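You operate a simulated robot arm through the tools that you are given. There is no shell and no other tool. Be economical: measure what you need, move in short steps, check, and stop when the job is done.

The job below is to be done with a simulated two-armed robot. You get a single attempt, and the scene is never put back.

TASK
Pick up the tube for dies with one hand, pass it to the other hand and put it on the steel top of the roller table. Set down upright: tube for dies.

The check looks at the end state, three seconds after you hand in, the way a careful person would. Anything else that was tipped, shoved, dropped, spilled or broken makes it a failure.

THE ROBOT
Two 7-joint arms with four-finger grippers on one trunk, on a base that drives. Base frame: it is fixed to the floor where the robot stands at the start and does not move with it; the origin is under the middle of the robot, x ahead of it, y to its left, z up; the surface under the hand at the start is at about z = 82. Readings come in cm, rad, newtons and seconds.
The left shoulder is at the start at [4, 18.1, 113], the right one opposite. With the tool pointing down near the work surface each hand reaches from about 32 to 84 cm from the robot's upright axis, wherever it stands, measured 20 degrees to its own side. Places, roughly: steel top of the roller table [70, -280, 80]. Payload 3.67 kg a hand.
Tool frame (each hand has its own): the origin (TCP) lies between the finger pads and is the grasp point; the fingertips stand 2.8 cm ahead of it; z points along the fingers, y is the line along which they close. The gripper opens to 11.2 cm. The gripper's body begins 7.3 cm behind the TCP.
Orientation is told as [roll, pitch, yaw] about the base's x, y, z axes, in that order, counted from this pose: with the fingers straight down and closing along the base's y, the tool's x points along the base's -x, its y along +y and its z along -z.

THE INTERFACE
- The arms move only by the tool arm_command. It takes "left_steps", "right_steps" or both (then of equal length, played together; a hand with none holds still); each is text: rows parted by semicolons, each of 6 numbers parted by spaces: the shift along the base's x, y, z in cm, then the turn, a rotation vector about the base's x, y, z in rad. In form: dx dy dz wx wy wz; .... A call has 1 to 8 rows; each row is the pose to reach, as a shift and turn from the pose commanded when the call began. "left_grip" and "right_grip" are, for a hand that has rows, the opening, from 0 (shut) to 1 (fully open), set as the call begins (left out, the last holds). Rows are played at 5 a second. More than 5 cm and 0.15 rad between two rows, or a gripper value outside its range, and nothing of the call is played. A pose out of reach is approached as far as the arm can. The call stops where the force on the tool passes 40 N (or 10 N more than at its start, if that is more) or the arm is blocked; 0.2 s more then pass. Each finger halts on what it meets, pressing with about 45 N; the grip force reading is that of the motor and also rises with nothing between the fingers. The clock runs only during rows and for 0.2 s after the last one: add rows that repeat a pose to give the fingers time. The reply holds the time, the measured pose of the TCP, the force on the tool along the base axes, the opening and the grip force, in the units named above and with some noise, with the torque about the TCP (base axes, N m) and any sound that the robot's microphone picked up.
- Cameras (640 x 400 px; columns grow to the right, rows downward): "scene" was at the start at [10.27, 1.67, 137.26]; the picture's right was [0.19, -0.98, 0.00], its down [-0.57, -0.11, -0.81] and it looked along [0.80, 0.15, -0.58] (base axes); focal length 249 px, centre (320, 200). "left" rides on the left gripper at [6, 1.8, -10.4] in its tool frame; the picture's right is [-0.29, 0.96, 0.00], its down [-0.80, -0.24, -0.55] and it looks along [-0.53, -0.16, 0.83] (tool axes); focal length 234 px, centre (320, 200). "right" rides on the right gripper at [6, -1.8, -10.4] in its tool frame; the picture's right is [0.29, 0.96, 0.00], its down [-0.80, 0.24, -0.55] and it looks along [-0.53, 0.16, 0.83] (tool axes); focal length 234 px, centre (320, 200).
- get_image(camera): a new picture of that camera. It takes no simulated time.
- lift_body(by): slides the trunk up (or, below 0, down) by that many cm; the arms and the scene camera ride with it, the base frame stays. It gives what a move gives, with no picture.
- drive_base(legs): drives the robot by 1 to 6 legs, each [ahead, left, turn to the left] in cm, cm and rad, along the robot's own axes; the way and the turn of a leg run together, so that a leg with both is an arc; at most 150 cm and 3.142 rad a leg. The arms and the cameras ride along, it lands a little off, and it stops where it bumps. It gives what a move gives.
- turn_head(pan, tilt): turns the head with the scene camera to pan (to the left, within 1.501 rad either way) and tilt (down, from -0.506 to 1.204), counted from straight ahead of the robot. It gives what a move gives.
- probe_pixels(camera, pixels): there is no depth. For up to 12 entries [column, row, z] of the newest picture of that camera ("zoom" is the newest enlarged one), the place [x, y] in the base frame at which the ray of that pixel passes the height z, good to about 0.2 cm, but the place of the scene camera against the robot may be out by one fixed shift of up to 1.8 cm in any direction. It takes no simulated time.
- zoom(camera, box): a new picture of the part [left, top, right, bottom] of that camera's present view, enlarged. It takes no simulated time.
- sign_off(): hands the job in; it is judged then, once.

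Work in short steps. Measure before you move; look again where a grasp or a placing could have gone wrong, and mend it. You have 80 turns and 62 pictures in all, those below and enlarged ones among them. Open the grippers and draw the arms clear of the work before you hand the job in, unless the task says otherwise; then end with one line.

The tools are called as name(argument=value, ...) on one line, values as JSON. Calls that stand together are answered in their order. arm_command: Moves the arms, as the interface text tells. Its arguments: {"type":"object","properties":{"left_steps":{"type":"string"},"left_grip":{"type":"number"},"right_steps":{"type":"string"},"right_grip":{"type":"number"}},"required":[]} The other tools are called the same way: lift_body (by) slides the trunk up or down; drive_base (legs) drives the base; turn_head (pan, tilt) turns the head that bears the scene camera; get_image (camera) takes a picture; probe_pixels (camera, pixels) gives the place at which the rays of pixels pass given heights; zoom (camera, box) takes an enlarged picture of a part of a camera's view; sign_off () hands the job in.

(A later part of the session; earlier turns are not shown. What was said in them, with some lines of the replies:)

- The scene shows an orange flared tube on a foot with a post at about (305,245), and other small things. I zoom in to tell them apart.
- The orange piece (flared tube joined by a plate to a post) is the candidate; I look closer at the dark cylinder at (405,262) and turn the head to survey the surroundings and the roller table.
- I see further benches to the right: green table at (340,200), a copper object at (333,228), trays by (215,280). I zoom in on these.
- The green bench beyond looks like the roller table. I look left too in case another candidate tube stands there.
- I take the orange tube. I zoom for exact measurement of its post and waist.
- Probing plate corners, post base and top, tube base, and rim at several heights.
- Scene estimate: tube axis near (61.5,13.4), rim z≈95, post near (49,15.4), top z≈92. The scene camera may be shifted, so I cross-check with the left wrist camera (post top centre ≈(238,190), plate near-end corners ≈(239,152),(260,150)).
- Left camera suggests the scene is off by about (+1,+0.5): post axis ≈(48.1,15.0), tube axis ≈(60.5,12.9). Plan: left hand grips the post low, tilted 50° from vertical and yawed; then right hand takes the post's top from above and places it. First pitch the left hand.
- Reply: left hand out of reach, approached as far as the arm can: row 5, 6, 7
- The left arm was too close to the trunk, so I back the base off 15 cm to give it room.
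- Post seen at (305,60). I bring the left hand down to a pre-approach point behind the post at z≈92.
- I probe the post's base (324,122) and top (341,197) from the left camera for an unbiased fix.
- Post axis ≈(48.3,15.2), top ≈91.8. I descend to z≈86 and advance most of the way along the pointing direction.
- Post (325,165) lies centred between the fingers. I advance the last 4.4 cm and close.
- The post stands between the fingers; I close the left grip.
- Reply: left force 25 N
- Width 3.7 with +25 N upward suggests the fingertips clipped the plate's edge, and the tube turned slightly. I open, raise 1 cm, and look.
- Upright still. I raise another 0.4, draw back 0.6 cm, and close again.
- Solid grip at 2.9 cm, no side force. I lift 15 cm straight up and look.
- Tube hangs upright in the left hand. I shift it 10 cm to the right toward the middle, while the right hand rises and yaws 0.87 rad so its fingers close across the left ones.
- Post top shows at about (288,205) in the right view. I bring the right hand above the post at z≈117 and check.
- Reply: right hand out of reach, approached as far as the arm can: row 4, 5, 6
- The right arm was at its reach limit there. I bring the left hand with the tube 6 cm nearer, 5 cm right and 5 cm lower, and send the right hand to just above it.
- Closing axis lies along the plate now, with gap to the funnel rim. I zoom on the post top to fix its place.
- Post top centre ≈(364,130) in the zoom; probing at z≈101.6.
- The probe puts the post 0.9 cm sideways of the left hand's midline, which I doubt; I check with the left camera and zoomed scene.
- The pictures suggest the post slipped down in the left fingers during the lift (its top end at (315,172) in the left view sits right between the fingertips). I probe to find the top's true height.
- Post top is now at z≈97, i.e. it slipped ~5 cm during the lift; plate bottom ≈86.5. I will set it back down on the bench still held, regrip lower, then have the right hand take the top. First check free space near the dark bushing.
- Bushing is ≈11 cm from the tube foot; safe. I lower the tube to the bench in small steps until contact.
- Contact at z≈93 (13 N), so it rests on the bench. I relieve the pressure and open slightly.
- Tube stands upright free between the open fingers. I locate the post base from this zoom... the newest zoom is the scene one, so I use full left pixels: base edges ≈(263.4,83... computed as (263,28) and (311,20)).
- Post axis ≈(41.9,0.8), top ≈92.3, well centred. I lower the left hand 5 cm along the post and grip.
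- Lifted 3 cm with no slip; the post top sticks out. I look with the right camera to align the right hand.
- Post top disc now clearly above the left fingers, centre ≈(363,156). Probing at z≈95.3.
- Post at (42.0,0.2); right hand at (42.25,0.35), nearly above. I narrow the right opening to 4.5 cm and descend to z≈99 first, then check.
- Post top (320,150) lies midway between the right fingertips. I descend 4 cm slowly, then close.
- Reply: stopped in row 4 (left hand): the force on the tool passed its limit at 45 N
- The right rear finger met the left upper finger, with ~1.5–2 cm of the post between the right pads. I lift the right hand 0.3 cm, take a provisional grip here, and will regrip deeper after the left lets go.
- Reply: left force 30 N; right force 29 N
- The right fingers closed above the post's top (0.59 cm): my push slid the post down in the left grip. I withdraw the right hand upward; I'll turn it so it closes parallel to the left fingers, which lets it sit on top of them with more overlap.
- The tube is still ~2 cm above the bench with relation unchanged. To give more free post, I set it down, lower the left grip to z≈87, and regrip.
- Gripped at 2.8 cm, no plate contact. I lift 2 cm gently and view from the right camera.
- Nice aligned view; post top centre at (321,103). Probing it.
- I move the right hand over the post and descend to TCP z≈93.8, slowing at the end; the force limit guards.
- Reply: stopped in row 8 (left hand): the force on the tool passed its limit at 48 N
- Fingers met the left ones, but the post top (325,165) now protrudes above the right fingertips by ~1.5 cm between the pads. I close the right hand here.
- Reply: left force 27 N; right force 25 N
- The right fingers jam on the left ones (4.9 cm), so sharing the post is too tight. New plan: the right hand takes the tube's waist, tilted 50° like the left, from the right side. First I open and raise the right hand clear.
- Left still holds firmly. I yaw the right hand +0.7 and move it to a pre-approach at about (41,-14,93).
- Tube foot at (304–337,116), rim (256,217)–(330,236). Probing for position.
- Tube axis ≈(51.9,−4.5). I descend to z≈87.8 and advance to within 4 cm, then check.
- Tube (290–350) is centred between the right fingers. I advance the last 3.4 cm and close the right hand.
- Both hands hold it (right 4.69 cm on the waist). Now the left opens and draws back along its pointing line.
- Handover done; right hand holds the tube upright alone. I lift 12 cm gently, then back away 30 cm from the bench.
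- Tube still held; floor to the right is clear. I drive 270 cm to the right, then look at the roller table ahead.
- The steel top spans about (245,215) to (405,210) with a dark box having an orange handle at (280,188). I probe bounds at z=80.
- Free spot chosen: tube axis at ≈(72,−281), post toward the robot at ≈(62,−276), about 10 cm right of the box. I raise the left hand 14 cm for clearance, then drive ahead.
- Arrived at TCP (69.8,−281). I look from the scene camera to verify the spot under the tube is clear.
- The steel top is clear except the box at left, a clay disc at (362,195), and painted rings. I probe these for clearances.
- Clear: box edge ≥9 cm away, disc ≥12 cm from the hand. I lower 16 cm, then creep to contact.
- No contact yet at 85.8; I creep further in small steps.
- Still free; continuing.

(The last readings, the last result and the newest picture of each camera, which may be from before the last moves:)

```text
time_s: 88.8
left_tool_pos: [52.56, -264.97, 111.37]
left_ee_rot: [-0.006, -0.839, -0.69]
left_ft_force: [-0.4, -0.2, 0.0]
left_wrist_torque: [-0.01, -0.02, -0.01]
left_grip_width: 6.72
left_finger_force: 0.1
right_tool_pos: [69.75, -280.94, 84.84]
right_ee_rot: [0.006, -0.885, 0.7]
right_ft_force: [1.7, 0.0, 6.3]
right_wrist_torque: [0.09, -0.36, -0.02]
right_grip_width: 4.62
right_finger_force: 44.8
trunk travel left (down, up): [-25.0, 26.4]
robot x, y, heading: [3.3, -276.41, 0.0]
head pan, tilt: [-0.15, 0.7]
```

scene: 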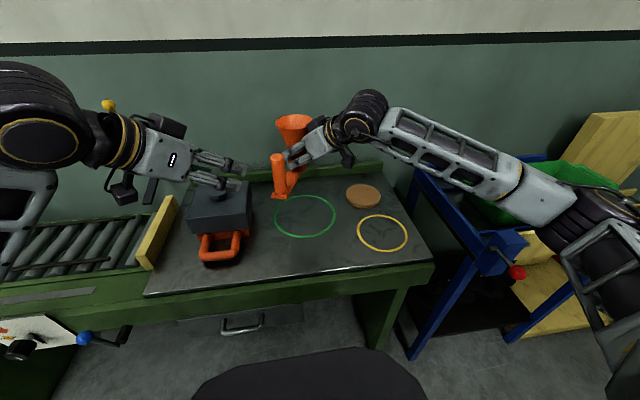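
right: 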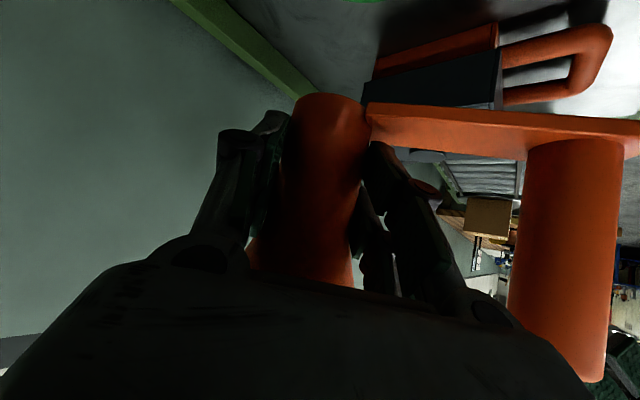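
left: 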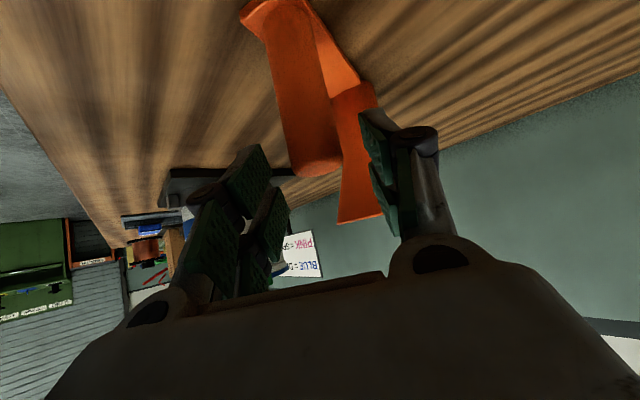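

Contact (+6 N) at 84.84. I open the right hand and hold, then retreat straight back along its pointing line.

arm_command(right_steps="0 0 0 0 0 0; 0 0 0 0 0 0; 0 0 0 0 0 0; 0 0 0 0 0 0", right_grip=0.7)

zoom(camera="scene", box=[200, 90, 420, 280])

```text
time_s: 89.8
left_tool_pos: [52.69, -264.97, 111.38]
left_ee_rot: [-0.005, -0.84, -0.688]
left_ft_force: [0.7, -0.1, 0.6]
left_wrist_torque: [-0.02, -0.02, 0.01]
left_grip_width: 6.71
left_finger_force: 0.1
right_tool_pos: [69.69, -280.92, 84.66]
right_ee_rot: [0.008, -0.881, 0.701]
right_ft_force: [0.3, 0.1, 0.7]
right_wrist_torque: [0.0, -0.02, -0.01]
right_grip_width: 7.83
right_finger_force: 0.0
trunk travel left (down, up): [-25.0, 26.4]
robot x, y, heading: [3.64, -276.21, 0.005]
head pan, tilt: [-0.15, 0.7]
```

```text
2.11 times, centred on (310, 185) of scene
```

zoom: 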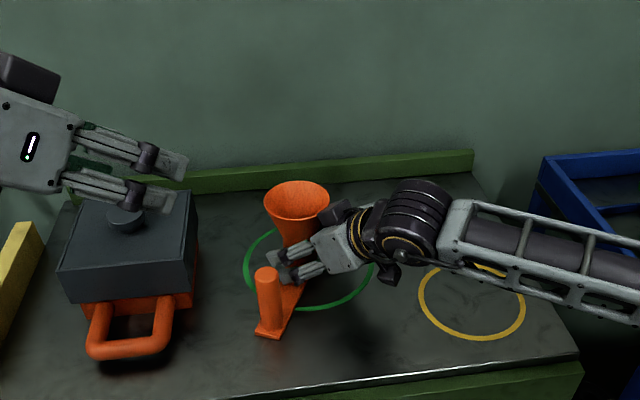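

The tube stands upright on the steel top. I withdraw the right hand backward, then up.

arm_command(right_steps="-1.5 -1.3 0 0 0 0; -3.1 -2.6 0 0 0 0; -5 -4.2 0.5 0 0 0; -7 -5.9 1.5 0 0 0; -9 -7.5 3.5 0 0 0; -10 -8.3 7 0 0 0; -10 -8.3 11 0 0 0; -10 -8.3 15 0 0 0")

drive_base(legs=[[-30, 0, 0]])

get_image(camera="scene")

```text
time_s: 91.6
left_tool_pos: [52.78, -264.91, 111.27]
left_ee_rot: [-0.005, -0.84, -0.69]
left_ft_force: [-0.6, 0.2, 0.1]
left_wrist_torque: [0.01, -0.01, 0.02]
left_grip_width: 6.69
left_finger_force: 0.1
right_tool_pos: [59.7, -289.19, 99.52]
right_ee_rot: [0.007, -0.882, 0.702]
right_ft_force: [-1.4, 0.3, -0.3]
right_wrist_torque: [0.03, -0.01, -0.04]
right_grip_width: 7.84
right_finger_force: 0.1
trunk travel left (down, up): [-25.0, 26.4]
robot x, y, heading: [3.71, -276.29, 0.001]
head pan, tilt: [-0.15, 0.7]
```

```text
time_s: 93.7
left_tool_pos: [22.63, -265.02, 111.34]
left_ee_rot: [-0.005, -0.841, -0.688]
left_ft_force: [-0.9, 0.6, 0.2]
left_wrist_torque: [0.02, 0.03, 0.06]
left_grip_width: 6.73
left_finger_force: 0.2
right_tool_pos: [29.87, -289.16, 99.67]
right_ee_rot: [0.007, -0.882, 0.703]
right_ft_force: [-0.1, 0.5, -0.5]
right_wrist_torque: [-0.02, 0.01, -0.04]
right_grip_width: 7.85
right_finger_force: 0.1
trunk travel left (down, up): [-25.0, 26.4]
robot x, y, heading: [-26.73, -276.29, 0.003]
head pan, tilt: [-0.15, 0.7]
```

```text
1 pictures are left
```

scene: 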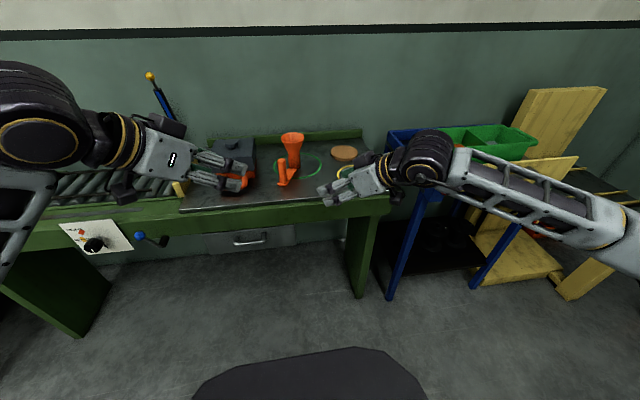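

The orange tube stands upright at (290,160) on the steel top, everything around it is undisturbed, and both hands are open and clear. I hand in.

sign_off()

```text
The job is handed in.
```

The orange tube for dies was picked up with the left hand, passed to the right, and now stands upright on the steel top of the roller table; both hands are open and clear, and in the last picture nothing around it looks disturbed. I took the orange flared piece as the tube for dies since nothing was labelled. It slipped in the left grip, so I set it back on the bench twice to regrip before the handover.
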